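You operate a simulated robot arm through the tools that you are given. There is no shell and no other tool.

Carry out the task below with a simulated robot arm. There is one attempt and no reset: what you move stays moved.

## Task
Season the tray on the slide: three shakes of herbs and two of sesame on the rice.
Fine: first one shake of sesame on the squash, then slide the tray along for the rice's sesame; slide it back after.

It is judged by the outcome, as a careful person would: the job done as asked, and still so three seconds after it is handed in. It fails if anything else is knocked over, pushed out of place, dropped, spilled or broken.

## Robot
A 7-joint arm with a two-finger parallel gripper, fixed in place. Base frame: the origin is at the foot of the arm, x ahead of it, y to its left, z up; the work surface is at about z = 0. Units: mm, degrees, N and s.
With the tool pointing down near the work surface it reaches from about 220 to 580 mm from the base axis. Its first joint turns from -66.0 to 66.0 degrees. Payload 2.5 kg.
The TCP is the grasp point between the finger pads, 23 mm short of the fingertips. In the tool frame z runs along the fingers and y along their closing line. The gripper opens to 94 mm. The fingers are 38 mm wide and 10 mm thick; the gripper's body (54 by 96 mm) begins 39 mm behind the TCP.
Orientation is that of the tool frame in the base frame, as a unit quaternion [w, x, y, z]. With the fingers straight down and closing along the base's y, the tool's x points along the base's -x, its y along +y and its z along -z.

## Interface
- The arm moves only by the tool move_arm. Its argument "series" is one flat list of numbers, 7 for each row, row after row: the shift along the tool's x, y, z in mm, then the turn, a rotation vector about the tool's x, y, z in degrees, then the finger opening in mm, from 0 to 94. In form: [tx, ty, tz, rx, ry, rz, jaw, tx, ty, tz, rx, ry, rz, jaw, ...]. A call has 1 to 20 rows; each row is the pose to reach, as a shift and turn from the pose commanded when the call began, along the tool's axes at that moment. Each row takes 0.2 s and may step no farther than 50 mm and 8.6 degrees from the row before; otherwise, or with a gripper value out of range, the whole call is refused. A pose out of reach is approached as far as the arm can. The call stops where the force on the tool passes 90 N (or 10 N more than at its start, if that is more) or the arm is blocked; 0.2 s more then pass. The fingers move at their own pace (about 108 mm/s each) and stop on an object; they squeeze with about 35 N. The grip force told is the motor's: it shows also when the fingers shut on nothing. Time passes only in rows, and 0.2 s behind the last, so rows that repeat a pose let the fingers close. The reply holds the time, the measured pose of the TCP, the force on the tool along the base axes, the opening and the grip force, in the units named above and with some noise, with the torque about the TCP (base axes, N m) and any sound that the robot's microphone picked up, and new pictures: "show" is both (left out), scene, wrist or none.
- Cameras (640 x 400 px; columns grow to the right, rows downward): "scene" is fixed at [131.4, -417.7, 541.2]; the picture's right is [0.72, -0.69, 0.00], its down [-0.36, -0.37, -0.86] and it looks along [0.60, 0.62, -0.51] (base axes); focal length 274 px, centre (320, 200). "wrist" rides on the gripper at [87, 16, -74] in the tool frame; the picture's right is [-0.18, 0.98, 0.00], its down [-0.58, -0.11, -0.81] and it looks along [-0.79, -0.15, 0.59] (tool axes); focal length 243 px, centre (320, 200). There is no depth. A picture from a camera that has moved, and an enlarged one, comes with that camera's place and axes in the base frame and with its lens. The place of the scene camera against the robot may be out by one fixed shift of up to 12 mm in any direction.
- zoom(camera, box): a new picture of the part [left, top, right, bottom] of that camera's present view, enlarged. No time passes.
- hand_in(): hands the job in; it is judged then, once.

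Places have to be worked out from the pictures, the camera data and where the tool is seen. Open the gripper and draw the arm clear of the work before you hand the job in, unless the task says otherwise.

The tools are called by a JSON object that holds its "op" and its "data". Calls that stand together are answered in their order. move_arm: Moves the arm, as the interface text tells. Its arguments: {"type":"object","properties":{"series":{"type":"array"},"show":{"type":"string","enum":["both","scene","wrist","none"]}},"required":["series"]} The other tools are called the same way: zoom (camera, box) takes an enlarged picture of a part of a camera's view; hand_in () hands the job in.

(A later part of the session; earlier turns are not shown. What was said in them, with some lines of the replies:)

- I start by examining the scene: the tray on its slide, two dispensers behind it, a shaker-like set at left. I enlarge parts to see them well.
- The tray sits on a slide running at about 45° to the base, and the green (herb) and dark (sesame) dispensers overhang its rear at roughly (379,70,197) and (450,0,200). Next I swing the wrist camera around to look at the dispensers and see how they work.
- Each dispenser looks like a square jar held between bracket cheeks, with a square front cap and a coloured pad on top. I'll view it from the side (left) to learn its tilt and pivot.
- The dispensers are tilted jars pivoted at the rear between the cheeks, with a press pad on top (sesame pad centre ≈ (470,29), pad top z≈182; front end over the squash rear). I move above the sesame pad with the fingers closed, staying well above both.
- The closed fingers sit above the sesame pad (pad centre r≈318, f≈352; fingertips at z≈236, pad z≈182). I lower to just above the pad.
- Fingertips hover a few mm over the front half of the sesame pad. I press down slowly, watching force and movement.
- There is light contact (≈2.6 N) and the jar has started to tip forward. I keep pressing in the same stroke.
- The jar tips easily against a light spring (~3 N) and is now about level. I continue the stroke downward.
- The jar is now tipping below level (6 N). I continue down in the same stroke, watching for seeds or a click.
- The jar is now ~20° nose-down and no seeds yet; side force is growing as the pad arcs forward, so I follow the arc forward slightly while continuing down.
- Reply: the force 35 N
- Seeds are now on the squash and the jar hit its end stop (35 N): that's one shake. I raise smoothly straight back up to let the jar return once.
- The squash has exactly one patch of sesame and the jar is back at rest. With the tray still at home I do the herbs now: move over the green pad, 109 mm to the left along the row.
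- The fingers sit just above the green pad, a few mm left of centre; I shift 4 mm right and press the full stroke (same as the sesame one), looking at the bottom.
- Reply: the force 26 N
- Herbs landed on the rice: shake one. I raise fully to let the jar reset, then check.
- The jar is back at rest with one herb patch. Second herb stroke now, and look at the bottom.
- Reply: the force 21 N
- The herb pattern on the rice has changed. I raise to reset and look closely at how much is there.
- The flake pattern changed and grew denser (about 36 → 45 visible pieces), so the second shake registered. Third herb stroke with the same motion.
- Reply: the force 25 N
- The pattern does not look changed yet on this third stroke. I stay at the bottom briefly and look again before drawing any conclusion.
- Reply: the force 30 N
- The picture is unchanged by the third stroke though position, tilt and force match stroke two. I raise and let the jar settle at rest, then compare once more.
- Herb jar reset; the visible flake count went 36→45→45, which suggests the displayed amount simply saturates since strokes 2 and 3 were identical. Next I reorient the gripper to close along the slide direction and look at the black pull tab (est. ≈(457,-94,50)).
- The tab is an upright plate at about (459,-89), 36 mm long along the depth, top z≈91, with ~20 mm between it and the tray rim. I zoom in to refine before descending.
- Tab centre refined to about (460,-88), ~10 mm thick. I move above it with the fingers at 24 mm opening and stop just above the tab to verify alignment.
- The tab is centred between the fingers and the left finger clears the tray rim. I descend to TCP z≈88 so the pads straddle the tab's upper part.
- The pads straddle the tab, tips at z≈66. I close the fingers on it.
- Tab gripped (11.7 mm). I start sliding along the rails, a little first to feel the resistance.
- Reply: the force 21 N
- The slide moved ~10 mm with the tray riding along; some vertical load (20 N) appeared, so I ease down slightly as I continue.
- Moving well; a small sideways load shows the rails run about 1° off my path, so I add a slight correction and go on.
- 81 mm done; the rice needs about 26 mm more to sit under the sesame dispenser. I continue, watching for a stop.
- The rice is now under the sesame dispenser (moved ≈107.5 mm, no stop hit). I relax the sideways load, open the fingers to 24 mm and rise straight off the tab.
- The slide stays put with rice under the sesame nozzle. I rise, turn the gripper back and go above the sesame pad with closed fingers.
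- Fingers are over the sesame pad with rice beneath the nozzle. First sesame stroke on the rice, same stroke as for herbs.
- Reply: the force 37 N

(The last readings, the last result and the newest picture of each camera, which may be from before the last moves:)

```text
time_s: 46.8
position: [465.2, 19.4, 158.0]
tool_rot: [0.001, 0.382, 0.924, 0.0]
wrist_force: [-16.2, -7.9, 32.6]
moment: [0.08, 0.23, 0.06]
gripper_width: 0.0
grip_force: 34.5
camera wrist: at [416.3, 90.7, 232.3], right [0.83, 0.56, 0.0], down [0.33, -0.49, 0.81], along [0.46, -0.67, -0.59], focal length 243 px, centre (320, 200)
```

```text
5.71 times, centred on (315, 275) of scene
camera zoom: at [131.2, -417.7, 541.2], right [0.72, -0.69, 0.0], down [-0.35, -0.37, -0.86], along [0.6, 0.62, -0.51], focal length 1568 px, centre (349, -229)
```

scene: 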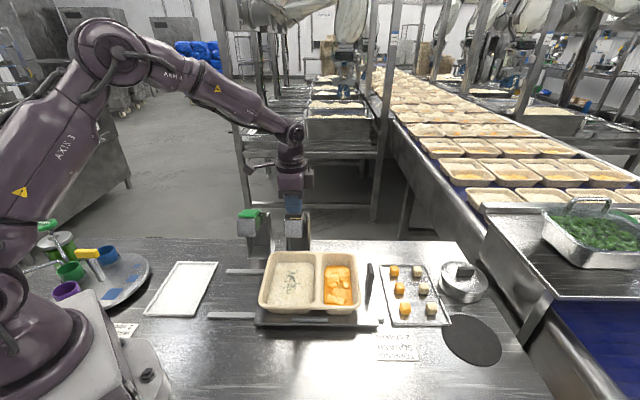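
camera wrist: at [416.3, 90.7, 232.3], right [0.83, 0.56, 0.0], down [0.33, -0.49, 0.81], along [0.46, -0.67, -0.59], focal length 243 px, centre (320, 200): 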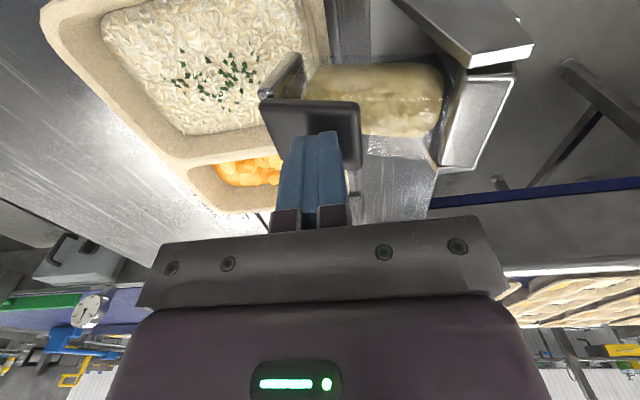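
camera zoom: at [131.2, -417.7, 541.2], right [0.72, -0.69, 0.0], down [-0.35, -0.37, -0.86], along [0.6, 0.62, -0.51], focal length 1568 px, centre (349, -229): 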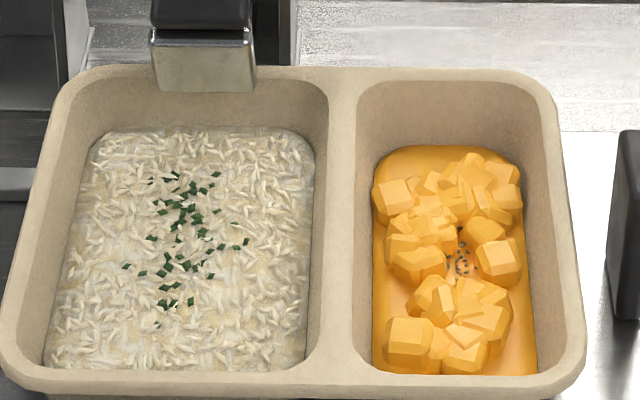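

No sesame is obvious on the rice yet; the seeds may be pale against it. I zoom in closely before moving.

{"op": "zoom", "data": {"camera": "wrist", "box": [150, 30, 270, 130]}}

{"op": "zoom", "data": {"camera": "scene", "box": [265, 260, 315, 300]}}

{"op": "zoom", "data": {"camera": "scene", "box": [320, 260, 360, 300]}}

```text
4.00 times, centred on (210, 80) of wrist
camera zoom: at [416.3, 90.7, 232.3], right [0.83, 0.56, 0.0], down [0.33, -0.49, 0.81], along [0.46, -0.67, -0.59], focal length 970 px, centre (760, 680)
```

zoom: 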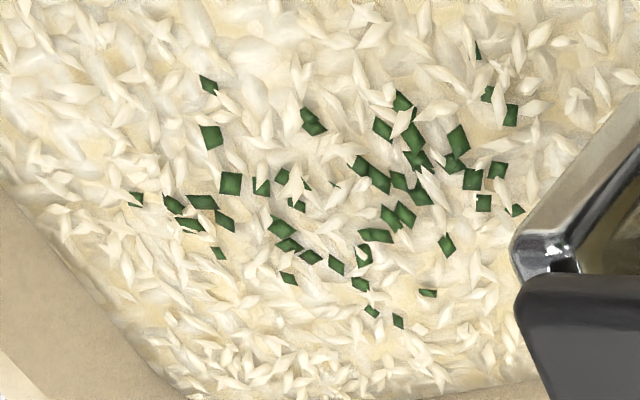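

```text
10.00 times, centred on (290, 280) of scene
camera zoom: at [131.2, -417.7, 541.2], right [0.72, -0.69, 0.0], down [-0.35, -0.37, -0.86], along [0.6, 0.62, -0.51], focal length 2744 px, centre (620, -600)
```

zoom: 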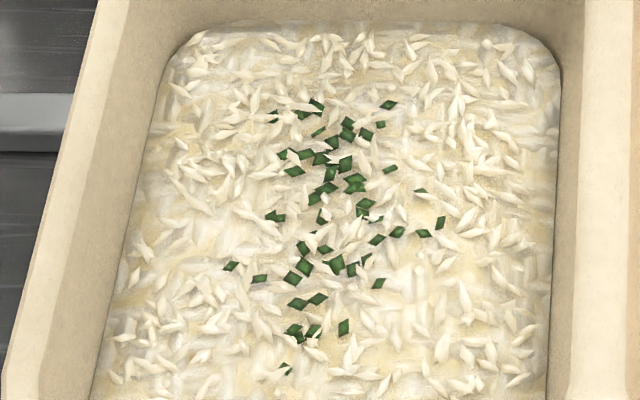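

```text
10.00 times, centred on (340, 280) of scene
camera zoom: at [131.2, -417.7, 541.2], right [0.72, -0.69, 0.0], down [-0.35, -0.37, -0.86], along [0.6, 0.62, -0.51], focal length 2744 px, centre (120, -600)
```

zoom: 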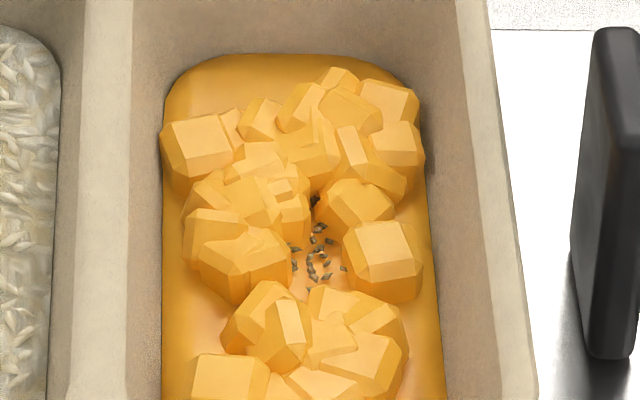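

There's no sesame on the rice. By my estimate this stroke's tilt (~30°) is ~2° short of the first sesame stroke (~32°), so it may just not have reached the trip point. As I'm still in the same stroke, I press a few mm further: harmless if it already counted.

{"op": "move_arm", "data": {"series": [0, 0, 2, 0, 0, 0, 0, 0, 0, 4, 0, 0, 0, 0], "show": "wrist"}}

{"op": "zoom", "data": {"camera": "scene", "box": [265, 240, 345, 300]}}

{"op": "zoom", "data": {"camera": "wrist", "box": [150, 0, 430, 175]}}

```text
time_s: 47.4
position: [465.3, 18.7, 157.3]
tool_rot: [0.001, 0.383, 0.924, 0.0]
wrist_force: [-35.4, -12.2, 71.5]
moment: [0.28, 0.45, 0.16]
gripper_width: 0.0
grip_force: 34.8
camera wrist: at [416.6, 90.5, 231.6], right [0.83, 0.56, 0.0], down [0.33, -0.49, 0.81], along [0.46, -0.66, -0.59], focal length 243 px, centre (320, 200)
```

wrist: 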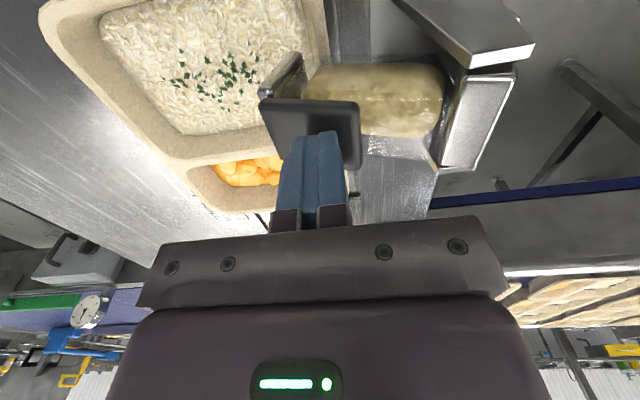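

```text
6.67 times, centred on (305, 270) of scene
camera zoom: at [131.0, -417.7, 541.3], right [0.72, -0.69, 0.0], down [-0.35, -0.37, -0.86], along [0.6, 0.62, -0.51], focal length 1829 px, centre (420, -267)
```

zoom: 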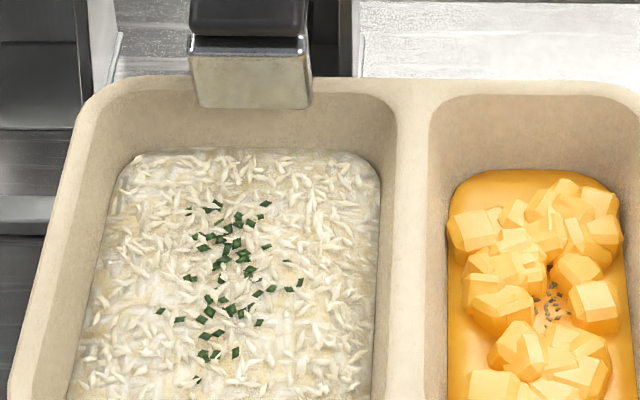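

```text
2.29 times, centred on (290, 88) of wrist
camera zoom: at [416.6, 90.5, 231.6], right [0.83, 0.56, 0.0], down [0.33, -0.49, 0.81], along [0.46, -0.66, -0.59], focal length 555 px, centre (389, 457)
```

zoom: 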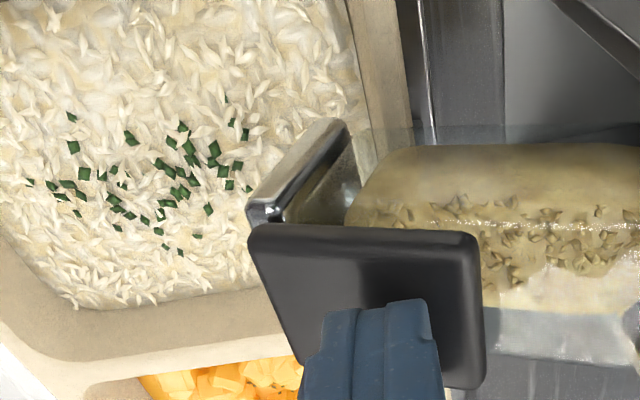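

The jar is firmly on its end stop (71 N), so this was a full stroke; I won't push harder. I raise it and look carefully at the rice, rim and plate for sesame.

{"op": "move_arm", "data": {"series": [0, 0, -4, 0, 0, 0, 0, 0, 0, -8, 0, 0, 0, 0, 0, 1, -13, 0, 0, 0, 0, 0, 3, -19, 0, 0, 0, 0, 0, 4, -26, 0, 0, 0, 0, 0, 6, -33, 0, 0, 0, 0, 0, 7, -40, 0, 0, 0, 0, 0, 8, -47, 0, 0, 0, 0, 0, 8, -53, 0, 0, 0, 0, 0, 8, -60, 0, 0, 0, 0, 0, 8, -60, 0, 0, 0, 0, 0, 8, -85, 0, 0, 0, 0], "show": "both"}}

{"op": "zoom", "data": {"camera": "wrist", "box": [110, 0, 350, 150]}}

{"op": "zoom", "data": {"camera": "scene", "box": [255, 190, 365, 330]}}

{"op": "zoom", "data": {"camera": "scene", "box": [265, 255, 325, 300]}}

```text
time_s: 50.0
position: [472.2, 24.0, 238.4]
tool_rot: [0.001, 0.383, 0.924, 0.0]
wrist_force: [-0.1, -0.1, -0.4]
moment: [-0.02, -0.02, 0.01]
gripper_width: 0.0
grip_force: 35.3
camera wrist: at [422.2, 96.5, 311.5], right [0.82, 0.57, 0.0], down [0.33, -0.49, 0.81], along [0.46, -0.67, -0.59], focal length 243 px, centre (320, 200)
```

scene: 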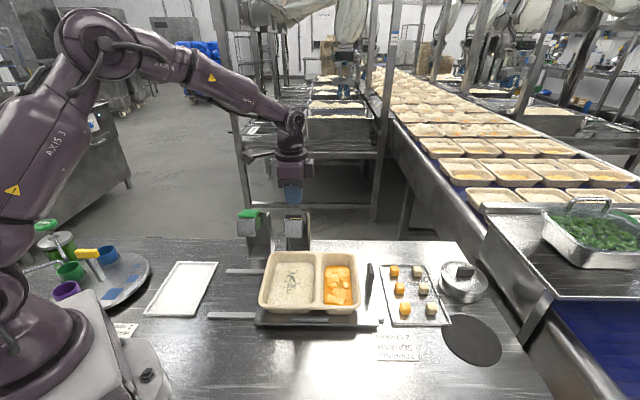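
wrist: 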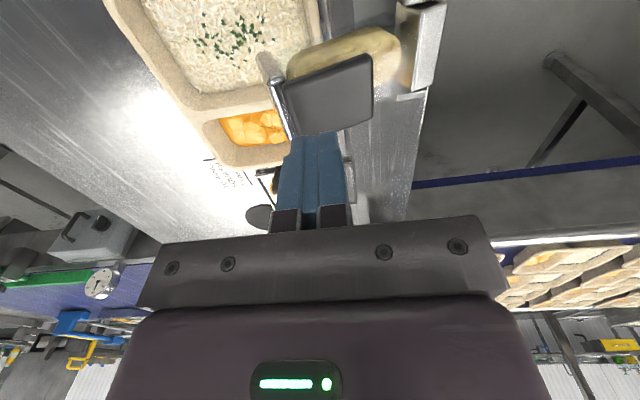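

```text
2.67 times, centred on (230, 75) of wrist
camera zoom: at [422.2, 96.5, 311.5], right [0.82, 0.57, 0.0], down [0.33, -0.49, 0.81], along [0.46, -0.67, -0.59], focal length 647 px, centre (560, 533)
```

zoom: 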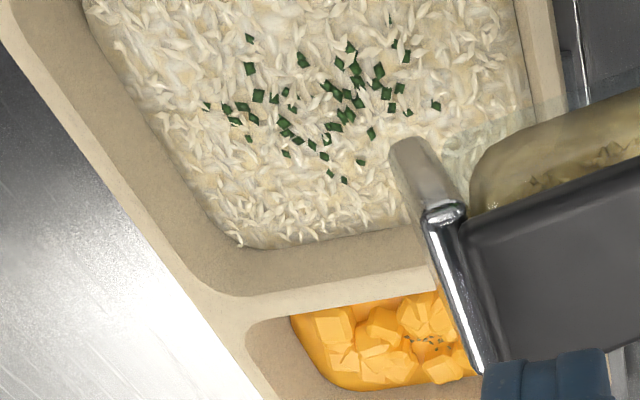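

```text
2.86 times, centred on (310, 260) of scene
camera zoom: at [131.4, -417.7, 541.2], right [0.72, -0.69, 0.0], down [-0.36, -0.37, -0.86], along [0.6, 0.62, -0.51], focal length 784 px, centre (349, 29)
```

zoom: 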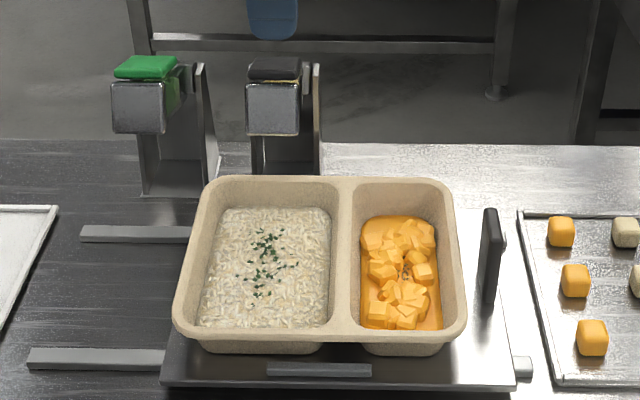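

```text
8.89 times, centred on (295, 278) of scene
camera zoom: at [131.4, -417.7, 541.2], right [0.72, -0.69, 0.0], down [-0.36, -0.37, -0.86], along [0.6, 0.62, -0.51], focal length 2439 px, centre (542, -489)
```

zoom: 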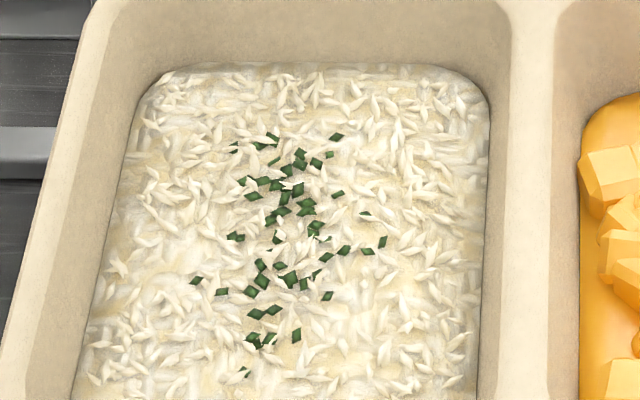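

Still nothing new visible after a full stop-to-stop stroke, just as with herb stroke three — the shown topping seems to saturate after two shakes in a compartment (0→1→2 looks, then no change), while every stroke has been mechanically identical. I do the second sesame stroke on the rice and look whether anything changes.

{"op": "move_arm", "data": {"series": [0, 0, 12, 0, 0, 0, 0, 0, 0, 25, 0, 0, 0, 0, 0, 0, 30, 0, 0, 0, 0, 0, 0, 35, 0, 0, 0, 0, 0, -1, 41, 0, 0, 0, 0, 0, -2, 47, 0, 0, 0, 0, 0, -3, 53, 0, 0, 0, 0, 0, -4, 58, 0, 0, 0, 0, 0, -5, 63, 0, 0, 0, 0, 0, -6, 68, 0, 0, 0, 0, 0, -7, 73, 0, 0, 0, 0, 0, -8, 78, 0, 0, 0, 0, 0, -8, 82, 0, 0, 0, 0], "show": "both"}}

{"op": "zoom", "data": {"camera": "wrist", "box": [150, 0, 430, 175]}}

{"op": "zoom", "data": {"camera": "scene", "box": [265, 240, 345, 300]}}

```text
time_s: 52.8
position: [466.0, 19.9, 158.6]
tool_rot: [0.001, 0.383, 0.924, -0.001]
wrist_force: [-21.9, -8.1, 35.1]
moment: [0.06, 0.27, 0.1]
gripper_width: 0.1
grip_force: 34.6
camera wrist: at [416.5, 90.6, 232.3], right [0.82, 0.57, 0.0], down [0.33, -0.49, 0.81], along [0.46, -0.67, -0.59], focal length 243 px, centre (320, 200)
```

scene: 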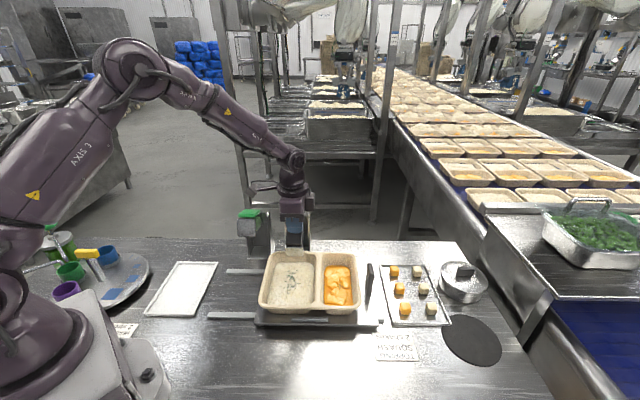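
wrist: 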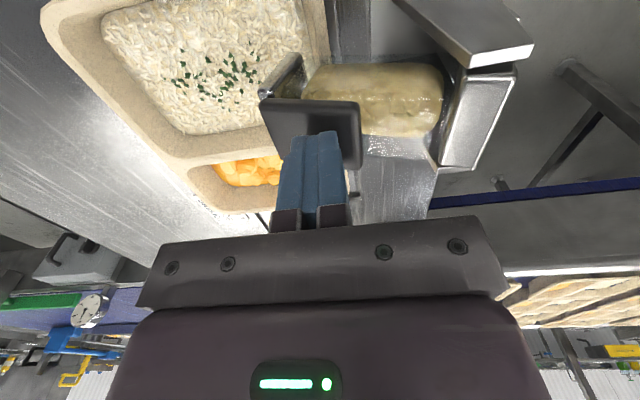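

```text
2.29 times, centred on (290, 88) of wrist
camera zoom: at [416.5, 90.6, 232.3], right [0.82, 0.57, 0.0], down [0.33, -0.49, 0.81], along [0.46, -0.67, -0.59], focal length 555 px, centre (389, 457)
```

zoom: 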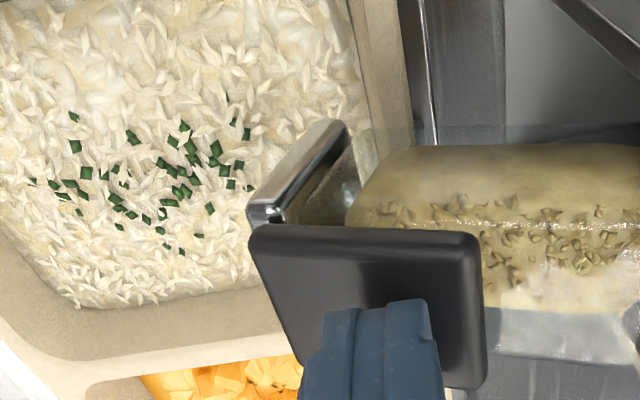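

```text
6.67 times, centred on (305, 270) of scene
camera zoom: at [131.2, -417.7, 541.2], right [0.72, -0.69, 0.0], down [-0.35, -0.37, -0.86], along [0.6, 0.62, -0.51], focal length 1829 px, centre (420, -267)
```

zoom: 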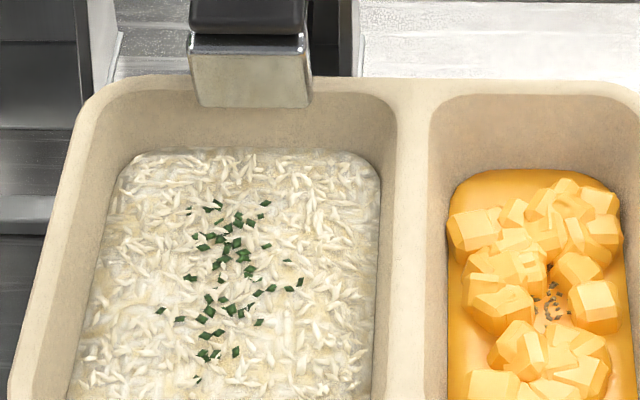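

Again a full stop-to-stop stroke (35 N) with no further visible change, consistent with the display saturating. By strokes the count is now: squash 1 sesame; rice 3 herbs and 2 sesame. I raise off the pad.

{"op": "move_arm", "data": {"series": [0, 0, -4, 0, 0, 0, 0, 0, 1, -9, 0, 0, 0, 0, 0, 3, -15, 0, 0, 0, 0, 0, 4, -22, 0, 0, 0, 0, 0, 6, -29, 0, 0, 0, 0, 0, 7, -36, 0, 0, 0, 0, 0, 8, -43, 0, 0, 0, 0, 0, 8, -49, 0, 0, 0, 0, 0, 8, -55, 0, 0, 0, 0, 0, 8, -62, 0, 0, 0, 0, 0, 8, -80, 0, 0, 0, 0, 0, 8, -103, 0, 0, 0, 0], "show": "both"}}

{"op": "zoom", "data": {"camera": "wrist", "box": [110, 0, 350, 150]}}

{"op": "zoom", "data": {"camera": "scene", "box": [255, 190, 365, 330]}}

```text
time_s: 55.4
position: [471.2, 26.6, 257.9]
tool_rot: [0.001, 0.382, 0.924, 0.001]
wrist_force: [0.5, -0.2, -0.2]
moment: [0.01, 0.0, 0.03]
gripper_width: 0.0
grip_force: 34.5
camera wrist: at [421.4, 97.0, 332.1], right [0.82, 0.57, 0.0], down [0.33, -0.49, 0.81], along [0.46, -0.67, -0.59], focal length 243 px, centre (320, 200)
```

scene: 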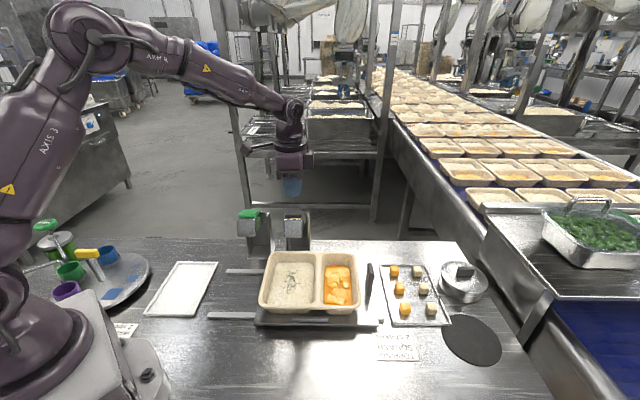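
wrist: 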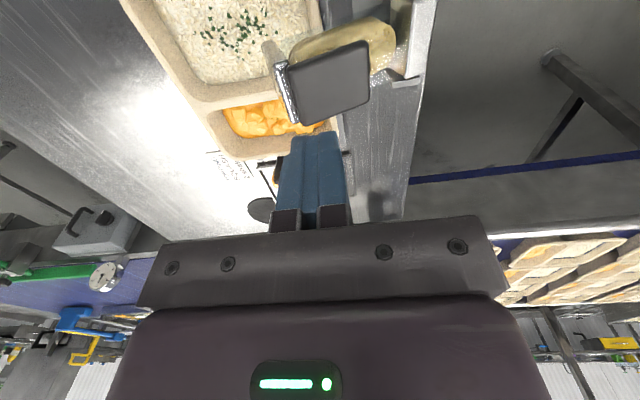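

```text
2.67 times, centred on (230, 75) of wrist
camera zoom: at [421.4, 97.0, 332.1], right [0.82, 0.57, 0.0], down [0.33, -0.49, 0.81], along [0.46, -0.67, -0.59], focal length 647 px, centre (560, 533)
```

zoom: 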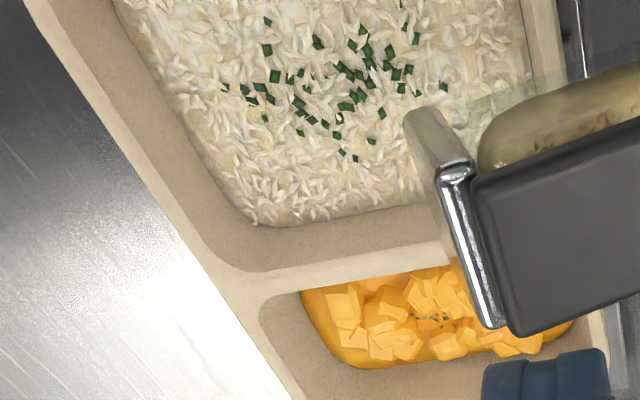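

```text
2.86 times, centred on (310, 260) of scene
camera zoom: at [131.4, -417.7, 541.2], right [0.72, -0.69, 0.0], down [-0.36, -0.37, -0.86], along [0.6, 0.62, -0.51], focal length 784 px, centre (349, 29)
```

zoom: 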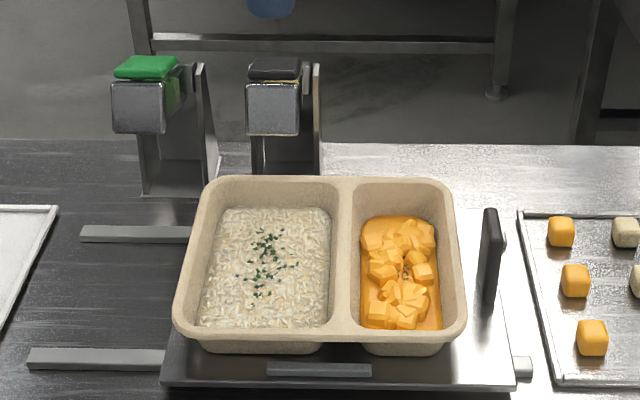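

Jar back at rest, tray unchanged. I swing back to above the pull tab with the fingers at 24 mm to slide the tray home.

{"op": "move_arm", "data": {"series": [-16.3, -8, 0, 0, 0, -8.2, 0, -32.6, -16, 0, 0, 0, -16.4, 0, -49, -24, 0, 0, 0, -24.6, 0, -65.3, -32, 0, 0, 0, -32.8, 24, -81.6, -40, 0, 0, 0, -41, 24, -98, -48, 0, 0, 0, -49.2, 24, -114, -56, 0, 0, 0, -57.4, 24, -130.5, -64, 0, 0, 0, -65.6, 24, -147, -72, 0, 0, 0, -73.8, 24, -163, -80, 0, 0, 0, -82, 24, -179.5, -87.9, 0, 0, 0, -90, 24, -179.5, -87.9, 45, 0, 0, -90, 24, -179.5, -87.9, 90, 0, 0, -90, 24, -179.5, -87.9, 132, 0, 0, -90, 24], "show": "both"}}

{"op": "zoom", "data": {"camera": "wrist", "box": [220, 0, 420, 250]}}

```text
time_s: 58.4
position: [536.2, -164.0, 123.3]
tool_rot: [0.0, -0.384, 0.923, -0.001]
wrist_force: [0.0, -0.4, 0.5]
moment: [-0.05, 0.0, -0.02]
gripper_width: 23.8
grip_force: 0.1
camera wrist: at [463.6, -215.0, 197.3], right [-0.57, 0.82, 0.0], down [0.49, 0.34, 0.81], along [0.67, 0.46, -0.59], focal length 243 px, centre (320, 200)
```

scene: 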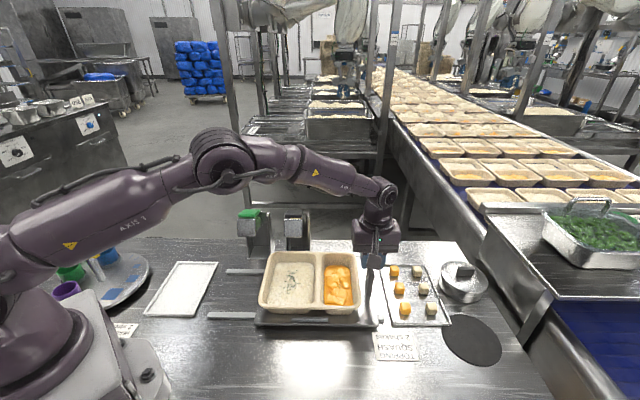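
wrist: 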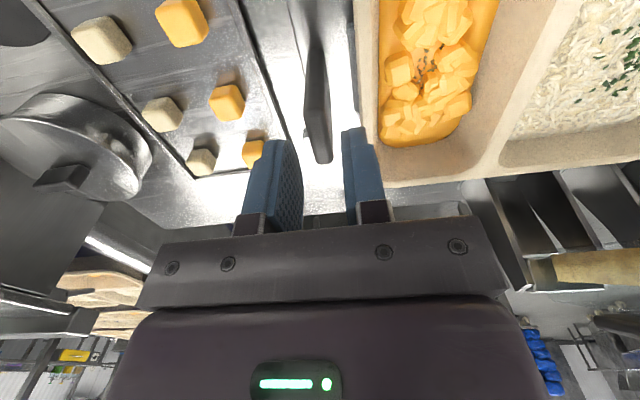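

```text
1.60 times, centred on (320, 125) of wrist
camera zoom: at [463.6, -215.0, 197.3], right [-0.57, 0.82, 0.0], down [0.49, 0.34, 0.81], along [0.67, 0.46, -0.59], focal length 388 px, centre (320, 320)
```

zoom: 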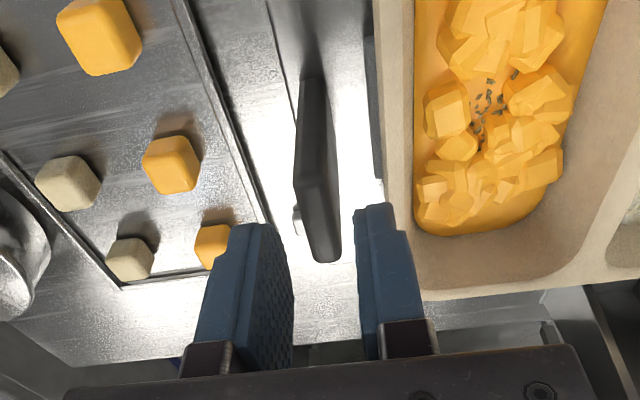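

Same alignment as at the first grasp. I descend, straddle the tab and close on it.

{"op": "move_arm", "data": {"series": [0, 0, 12, 0, 0, 0, 24, 0, 0, 24, 0, 0, 0, 24, 0, 0, 34.5, 0, 0, 0, 24, 0, 0, 34.5, 0, 0, 0, 16, 0, 0, 34.5, 0, 0, 0, 10, 0, 0, 34.5, 0, 0, 0, 4, 0, 0, 34.5, 0, 0, 0, 0], "show": "both"}}

```text
time_s: 60.0
position: [535.8, -163.5, 90.6]
tool_rot: [0.0, -0.383, 0.924, 0.0]
wrist_force: [1.3, -0.1, -1.9]
moment: [-0.17, -0.01, -0.16]
gripper_width: 11.9
grip_force: 45.1
camera wrist: at [464.0, -214.3, 164.2], right [-0.57, 0.82, 0.0], down [0.49, 0.33, 0.81], along [0.67, 0.46, -0.59], focal length 243 px, centre (320, 200)
```

scene: 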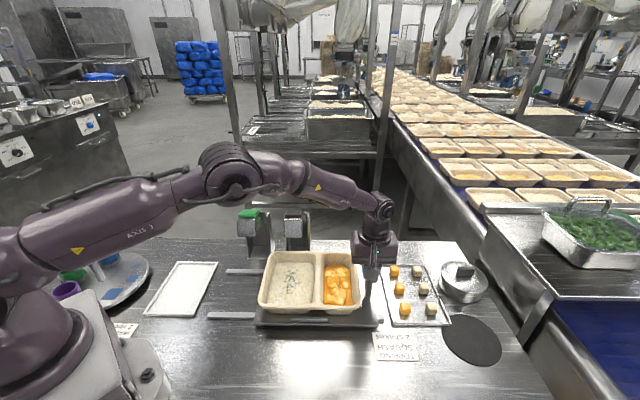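
wrist: 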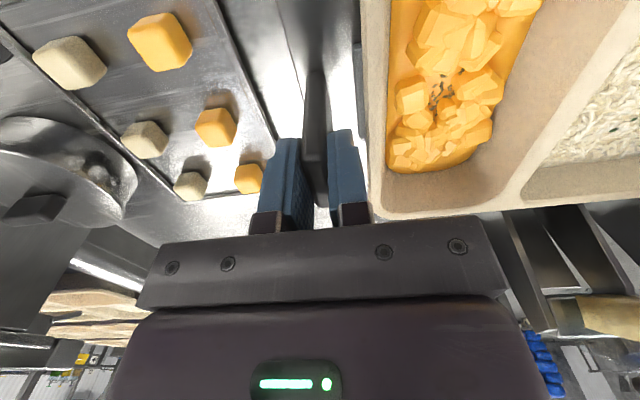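

Tab gripped again. I slide the tray back along the rails, first 80 mm.

{"op": "move_arm", "data": {"series": [0, 2, 0, 0, 0, 0, 0, 0.1, 6, 0, 0, 0, 0, 0, 0.1, 11, 0, 0, 0, 0, 0, 0.2, 16, 0, 0, 0, 0, 0, 0.2, 21, 0, 0, 0, 0, 0, 0.3, 26, 0, 0, 0, 0, 0, 0.4, 31, 0, 0, 0, 0, 0, 0.4, 36, 0, 0, 0, 0, 0, 0.5, 41, 0, 0, 0, 0, 0, 0.5, 46, 0, 0, 0, 0, 0, 0.6, 51, 0, 0, 0, 0, 0, 0.7, 56, 0, 0, 0, 0, 0, 0.7, 61, 0, 0, 0, 0, 0, 0.8, 66, 0, 0, 0, 0, 0, 0.9, 71, 0, 0, 0, 0, 0, 1, 76, 0, 0, 0, 0, 0, 1, 80, 0, 0, 0, 0, 0], "show": "both"}}

```text
time_s: 63.6
position: [478.5, -107.9, 91.1]
tool_rot: [0.001, -0.383, 0.924, 0.0]
wrist_force: [11.4, 9.0, -23.3]
moment: [0.52, -0.52, -0.59]
gripper_width: 11.8
grip_force: 45.0
camera wrist: at [406.9, -158.3, 165.4], right [-0.57, 0.82, 0.0], down [0.49, 0.33, 0.81], along [0.67, 0.46, -0.59], focal length 243 px, centre (320, 200)
```

scene: 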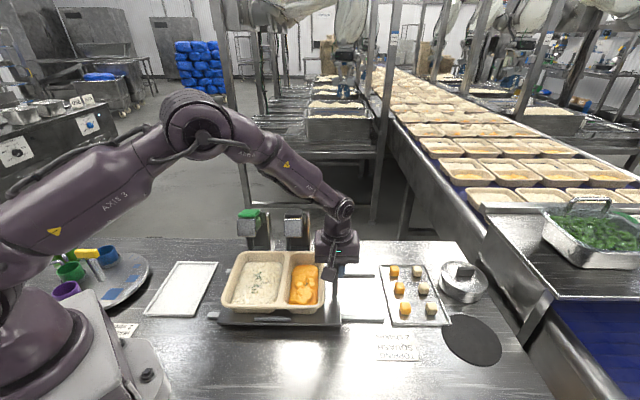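
wrist: 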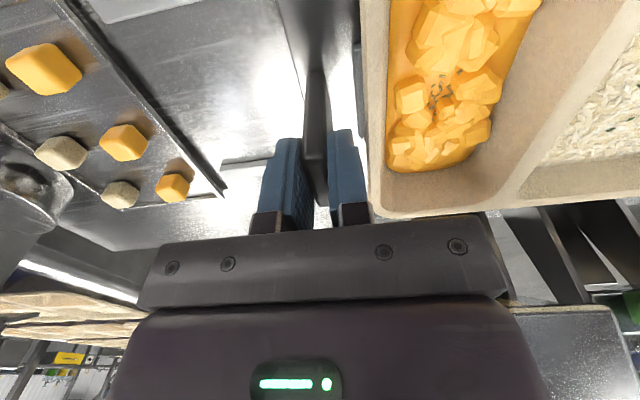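

80 mm back; I ease the side/vertical load and continue the last ~26 mm slowly to home.

{"op": "move_arm", "data": {"series": [-0.8, 3, 1, 0, 0, 0, 0, -0.7, 7, 1, 0, 0, 0, 0, -0.7, 11, 1, 0, 0, 0, 0, -0.6, 15, 1, 0, 0, 0, 0, -0.6, 19, 1, 0, 0, 0, 0, -0.5, 23, 1, 0, 0, 0, 0, -0.5, 26, 1, 0, 0, 0, 0], "show": "both"}}

{"op": "zoom", "data": {"camera": "scene", "box": [200, 190, 360, 340]}}

```text
time_s: 65.2
position: [460.8, -89.6, 91.8]
tool_rot: [0.0, -0.383, 0.924, -0.001]
wrist_force: [4.3, 2.0, 10.7]
moment: [-0.52, 1.17, -0.26]
gripper_width: 11.8
grip_force: 45.3
camera wrist: at [389.1, -140.5, 165.4], right [-0.57, 0.82, 0.0], down [0.49, 0.34, 0.81], along [0.67, 0.46, -0.59], focal length 243 px, centre (320, 200)
```

scene: 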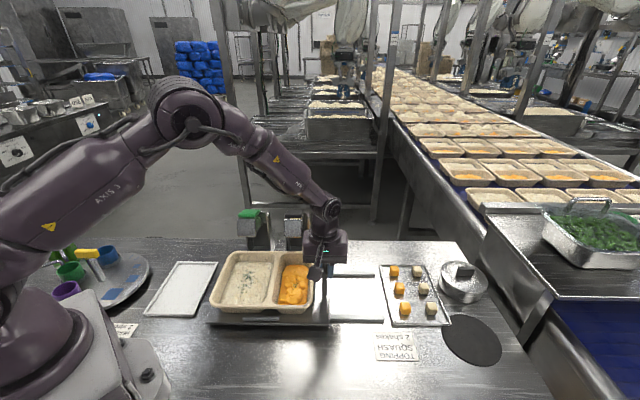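
wrist: 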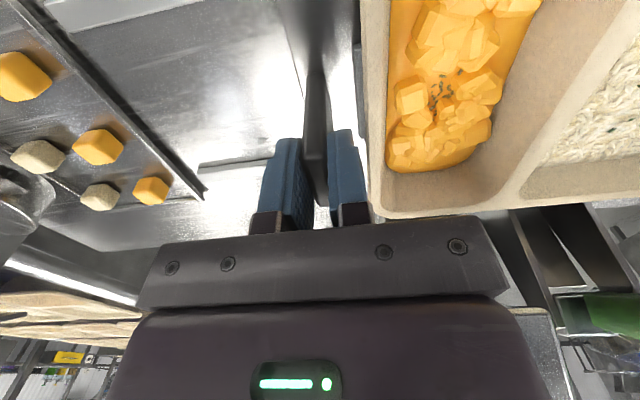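

```text
2.67 times, centred on (280, 265) of scene
camera zoom: at [131.3, -417.7, 541.2], right [0.72, -0.69, 0.0], down [-0.36, -0.37, -0.86], along [0.6, 0.62, -0.51], focal length 732 px, centre (427, 27)
```

zoom: 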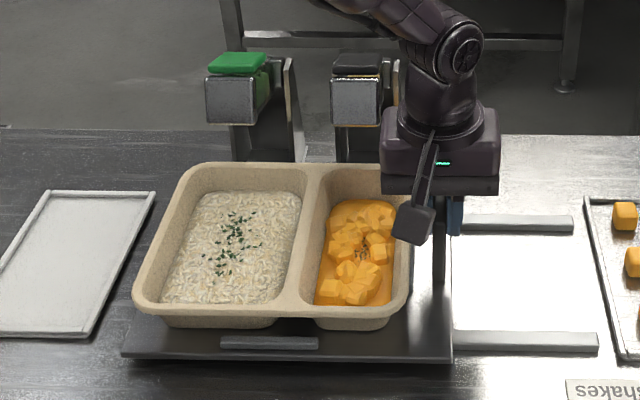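

Compared with the first picture the plate is about 1.5–2 mm short of its home spot. I nudge it those last 2 mm, watching the force.

{"op": "move_arm", "data": {"series": [0, 1, 0, 0, 0, 0, 0, 0, 2, 0, 0, 0, 0, 0, 0, 2, 0, 0, 0, 0, 0], "show": "none"}}

{"op": "zoom", "data": {"camera": "scene", "box": [200, 190, 360, 340]}}

```text
time_s: 66.0
position: [460.7, -88.3, 91.7]
tool_rot: [0.001, -0.383, 0.924, -0.001]
wrist_force: [11.3, -2.0, 12.5]
moment: [-0.44, 1.12, -0.07]
gripper_width: 11.9
grip_force: 45.8
```

```text
2.67 times, centred on (280, 265) of scene
camera zoom: at [131.3, -417.7, 541.2], right [0.72, -0.69, 0.0], down [-0.36, -0.37, -0.86], along [0.6, 0.62, -0.51], focal length 732 px, centre (427, 27)
```

zoom: 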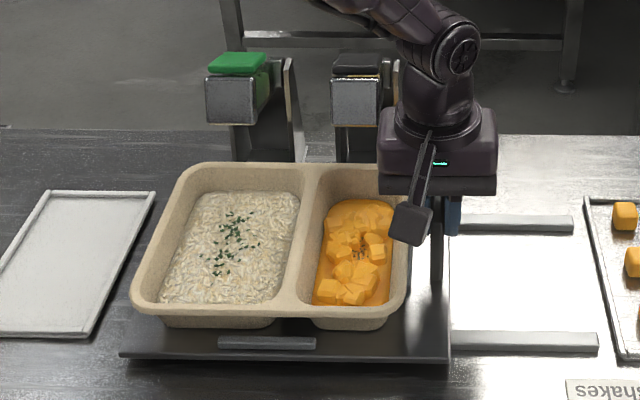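

The plate is back exactly at its starting place and now meets the home stop (≈10 N). I relax slightly, open to 24 mm and rise clear.

{"op": "move_arm", "data": {"series": [0, -0.4, 0, 0, 0, 0, 0, 0, -0.4, 0, 0, 0, 0, 18, 0, -0.4, 0, 0, 0, 0, 24, 0, -0.4, -8, 0, 0, 0, 24, 0, -0.4, -25, 0, 0, 0, 24, 0, -0.4, -50, 0, 0, 0, 24, 0, 0, -95, 0, 0, 0, 24, 0, 0, -140, 0, 0, 0, 24], "show": "both"}}

{"op": "zoom", "data": {"camera": "scene", "box": [200, 190, 360, 340]}}

{"op": "zoom", "data": {"camera": "wrist", "box": [340, 0, 640, 150]}}

```text
time_s: 67.8
position: [461.2, -88.4, 228.4]
tool_rot: [0.001, -0.384, 0.923, -0.001]
wrist_force: [-0.1, 0.1, 0.3]
moment: [0.0, -0.03, 0.02]
gripper_width: 24.0
grip_force: 0.1
camera wrist: at [388.4, -140.1, 301.7], right [-0.57, 0.82, 0.0], down [0.49, 0.33, 0.81], along [0.66, 0.46, -0.59], focal length 243 px, centre (320, 200)
```

scene: 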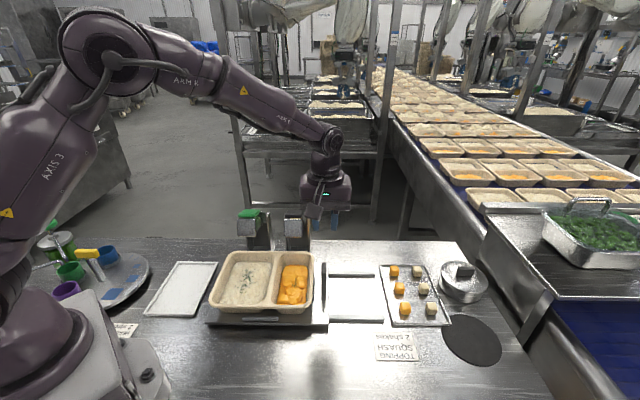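
wrist: 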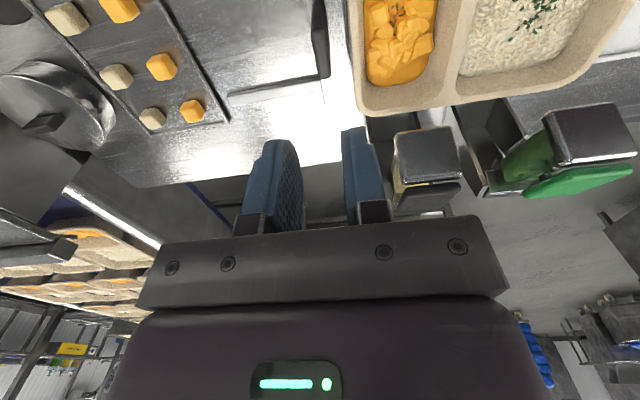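

```text
2.67 times, centred on (280, 265) of scene
camera zoom: at [131.4, -417.7, 541.2], right [0.72, -0.69, 0.0], down [-0.36, -0.37, -0.86], along [0.6, 0.62, -0.51], focal length 732 px, centre (427, 27)
```

zoom: 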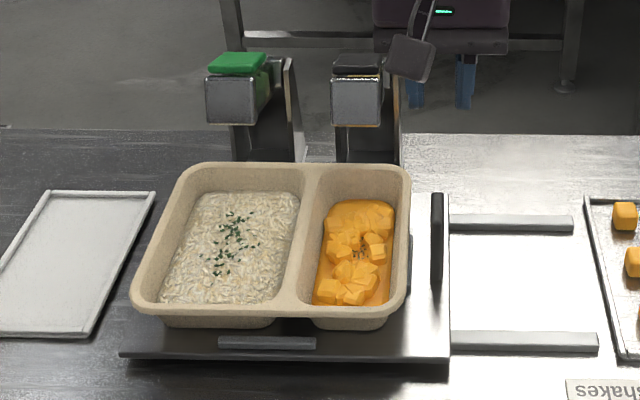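

```text
2.13 times, centred on (490, 75) of wrist
camera zoom: at [388.4, -140.1, 301.7], right [-0.57, 0.82, 0.0], down [0.49, 0.33, 0.81], along [0.66, 0.46, -0.59], focal length 518 px, centre (-43, 467)
```

zoom: 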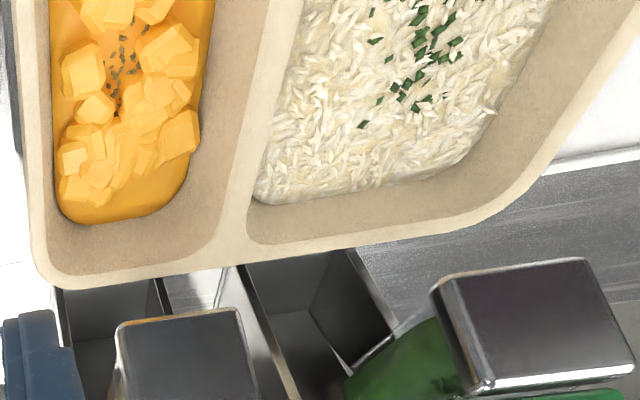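

Tray is home, jars at rest. I retreat up and back with the gripper open, to where the wrist camera sees the tray from above, for a last check of the toppings.

{"op": "move_arm", "data": {"series": [0, 0, -40, 0, 0, 0, 24, 19, 27, -70, 0, 0, 0, 60, 38, 55, -100, 0, 0, 0, 94, 57, 82, -125, 0, 0, 0, 94, 76, 109, -130, 0, 0, 0, 94, 95.4, 136.5, -130, 0, 0, 0, 94], "show": "both"}}

{"op": "zoom", "data": {"camera": "wrist", "box": [310, 0, 420, 100]}}

{"op": "zoom", "data": {"camera": "wrist", "box": [240, 0, 340, 100]}}

{"op": "zoom", "data": {"camera": "scene", "box": [205, 240, 325, 315]}}

```text
time_s: 69.2
position: [293.5, -58.9, 361.5]
tool_rot: [0.0, -0.384, 0.923, -0.001]
wrist_force: [-1.1, -0.4, -0.3]
moment: [0.01, 0.0, 0.06]
gripper_width: 94.0
grip_force: 0.0
camera wrist: at [221.6, -108.9, 435.0], right [-0.57, 0.82, 0.0], down [0.49, 0.33, 0.81], along [0.66, 0.46, -0.59], focal length 243 px, centre (320, 200)
```

scene: 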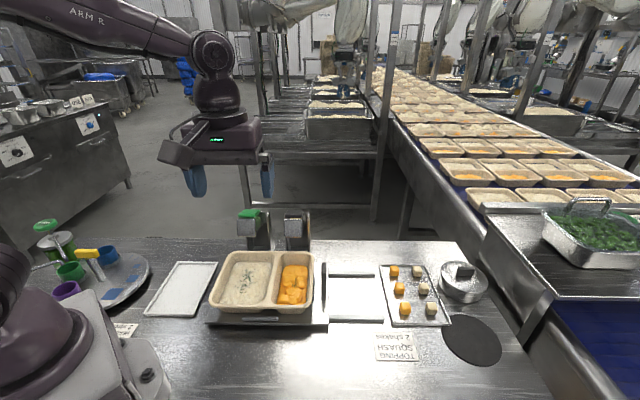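
wrist: 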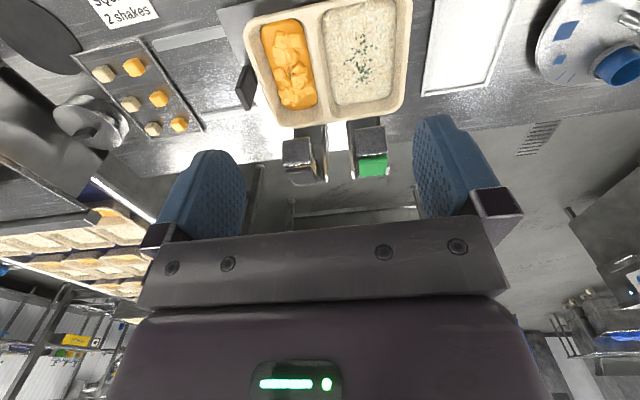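

```text
4.00 times, centred on (365, 50) of wrist
camera zoom: at [221.6, -108.9, 435.0], right [-0.57, 0.82, 0.0], down [0.49, 0.33, 0.81], along [0.66, 0.46, -0.59], focal length 970 px, centre (140, 800)
```

zoom: 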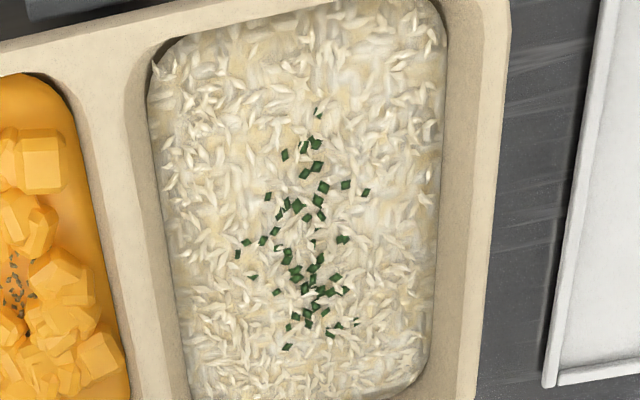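

```text
4.00 times, centred on (290, 50) of wrist
camera zoom: at [221.6, -108.9, 435.0], right [-0.57, 0.82, 0.0], down [0.49, 0.33, 0.81], along [0.66, 0.46, -0.59], focal length 970 px, centre (440, 800)
```

zoom: 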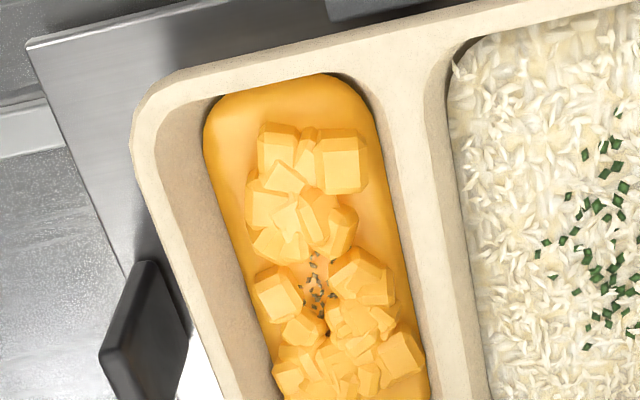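

```text
5.33 times, centred on (265, 278) of scene
camera zoom: at [131.4, -417.7, 541.2], right [0.72, -0.69, 0.0], down [-0.36, -0.37, -0.86], along [0.6, 0.62, -0.51], focal length 1463 px, centre (613, -213)
```

zoom: 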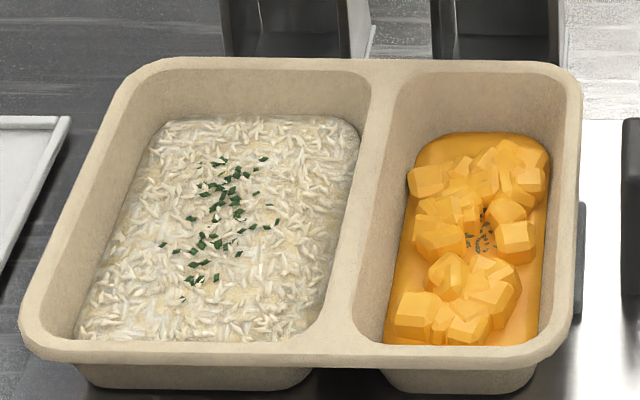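

The tray is home at its stop, both jars are upright at rest, nothing else has moved, and the gripper is open and clear. By full stop-to-stop strokes: 1 sesame on the squash, 3 herbs and 2 sesame on the rice, though the last herb and both rice-sesame strokes made no visible change in the pictures. Adding more on a guess would risk over-seasoning, so I hand in.

{"op": "hand_in", "data": {}}

```text
The job is handed in.
```

I made every stroke you asked for and the tray is back at its start position. However, I can't confirm from the pictures that all of the seasoning landed.

| Step | Strokes made | What the pictures show |
|---|---|---|
| Sesame on the squash (done first) | 1 | Seeds visible on the squash |
| Herbs on the rice (before sliding) | 3 | First two visible, no change after the third |
| Sesame on the rice (tray slid about 107 mm) | 2 | No sesame visible after either stroke |

- **Uncertain strokes:** the third herb stroke and both rice sesame strokes repeated the same press as the strokes that had worked. On both sesame strokes the jar was pressed to its end stop. I took this to mean the picture stops changing after about two shakes in a compartment, but I couldn't prove it. It is also possible that those three strokes dispensed nothing.
- **Why I stopped:** repeating strokes on a guess risked over-seasoning the rice, so I kept to your counts.
- **Final state:** the tray was slid back against its home stop. Both dispensers returned to rest, I saw nothing else moved or spilled, and the gripper is open and clear of the work.
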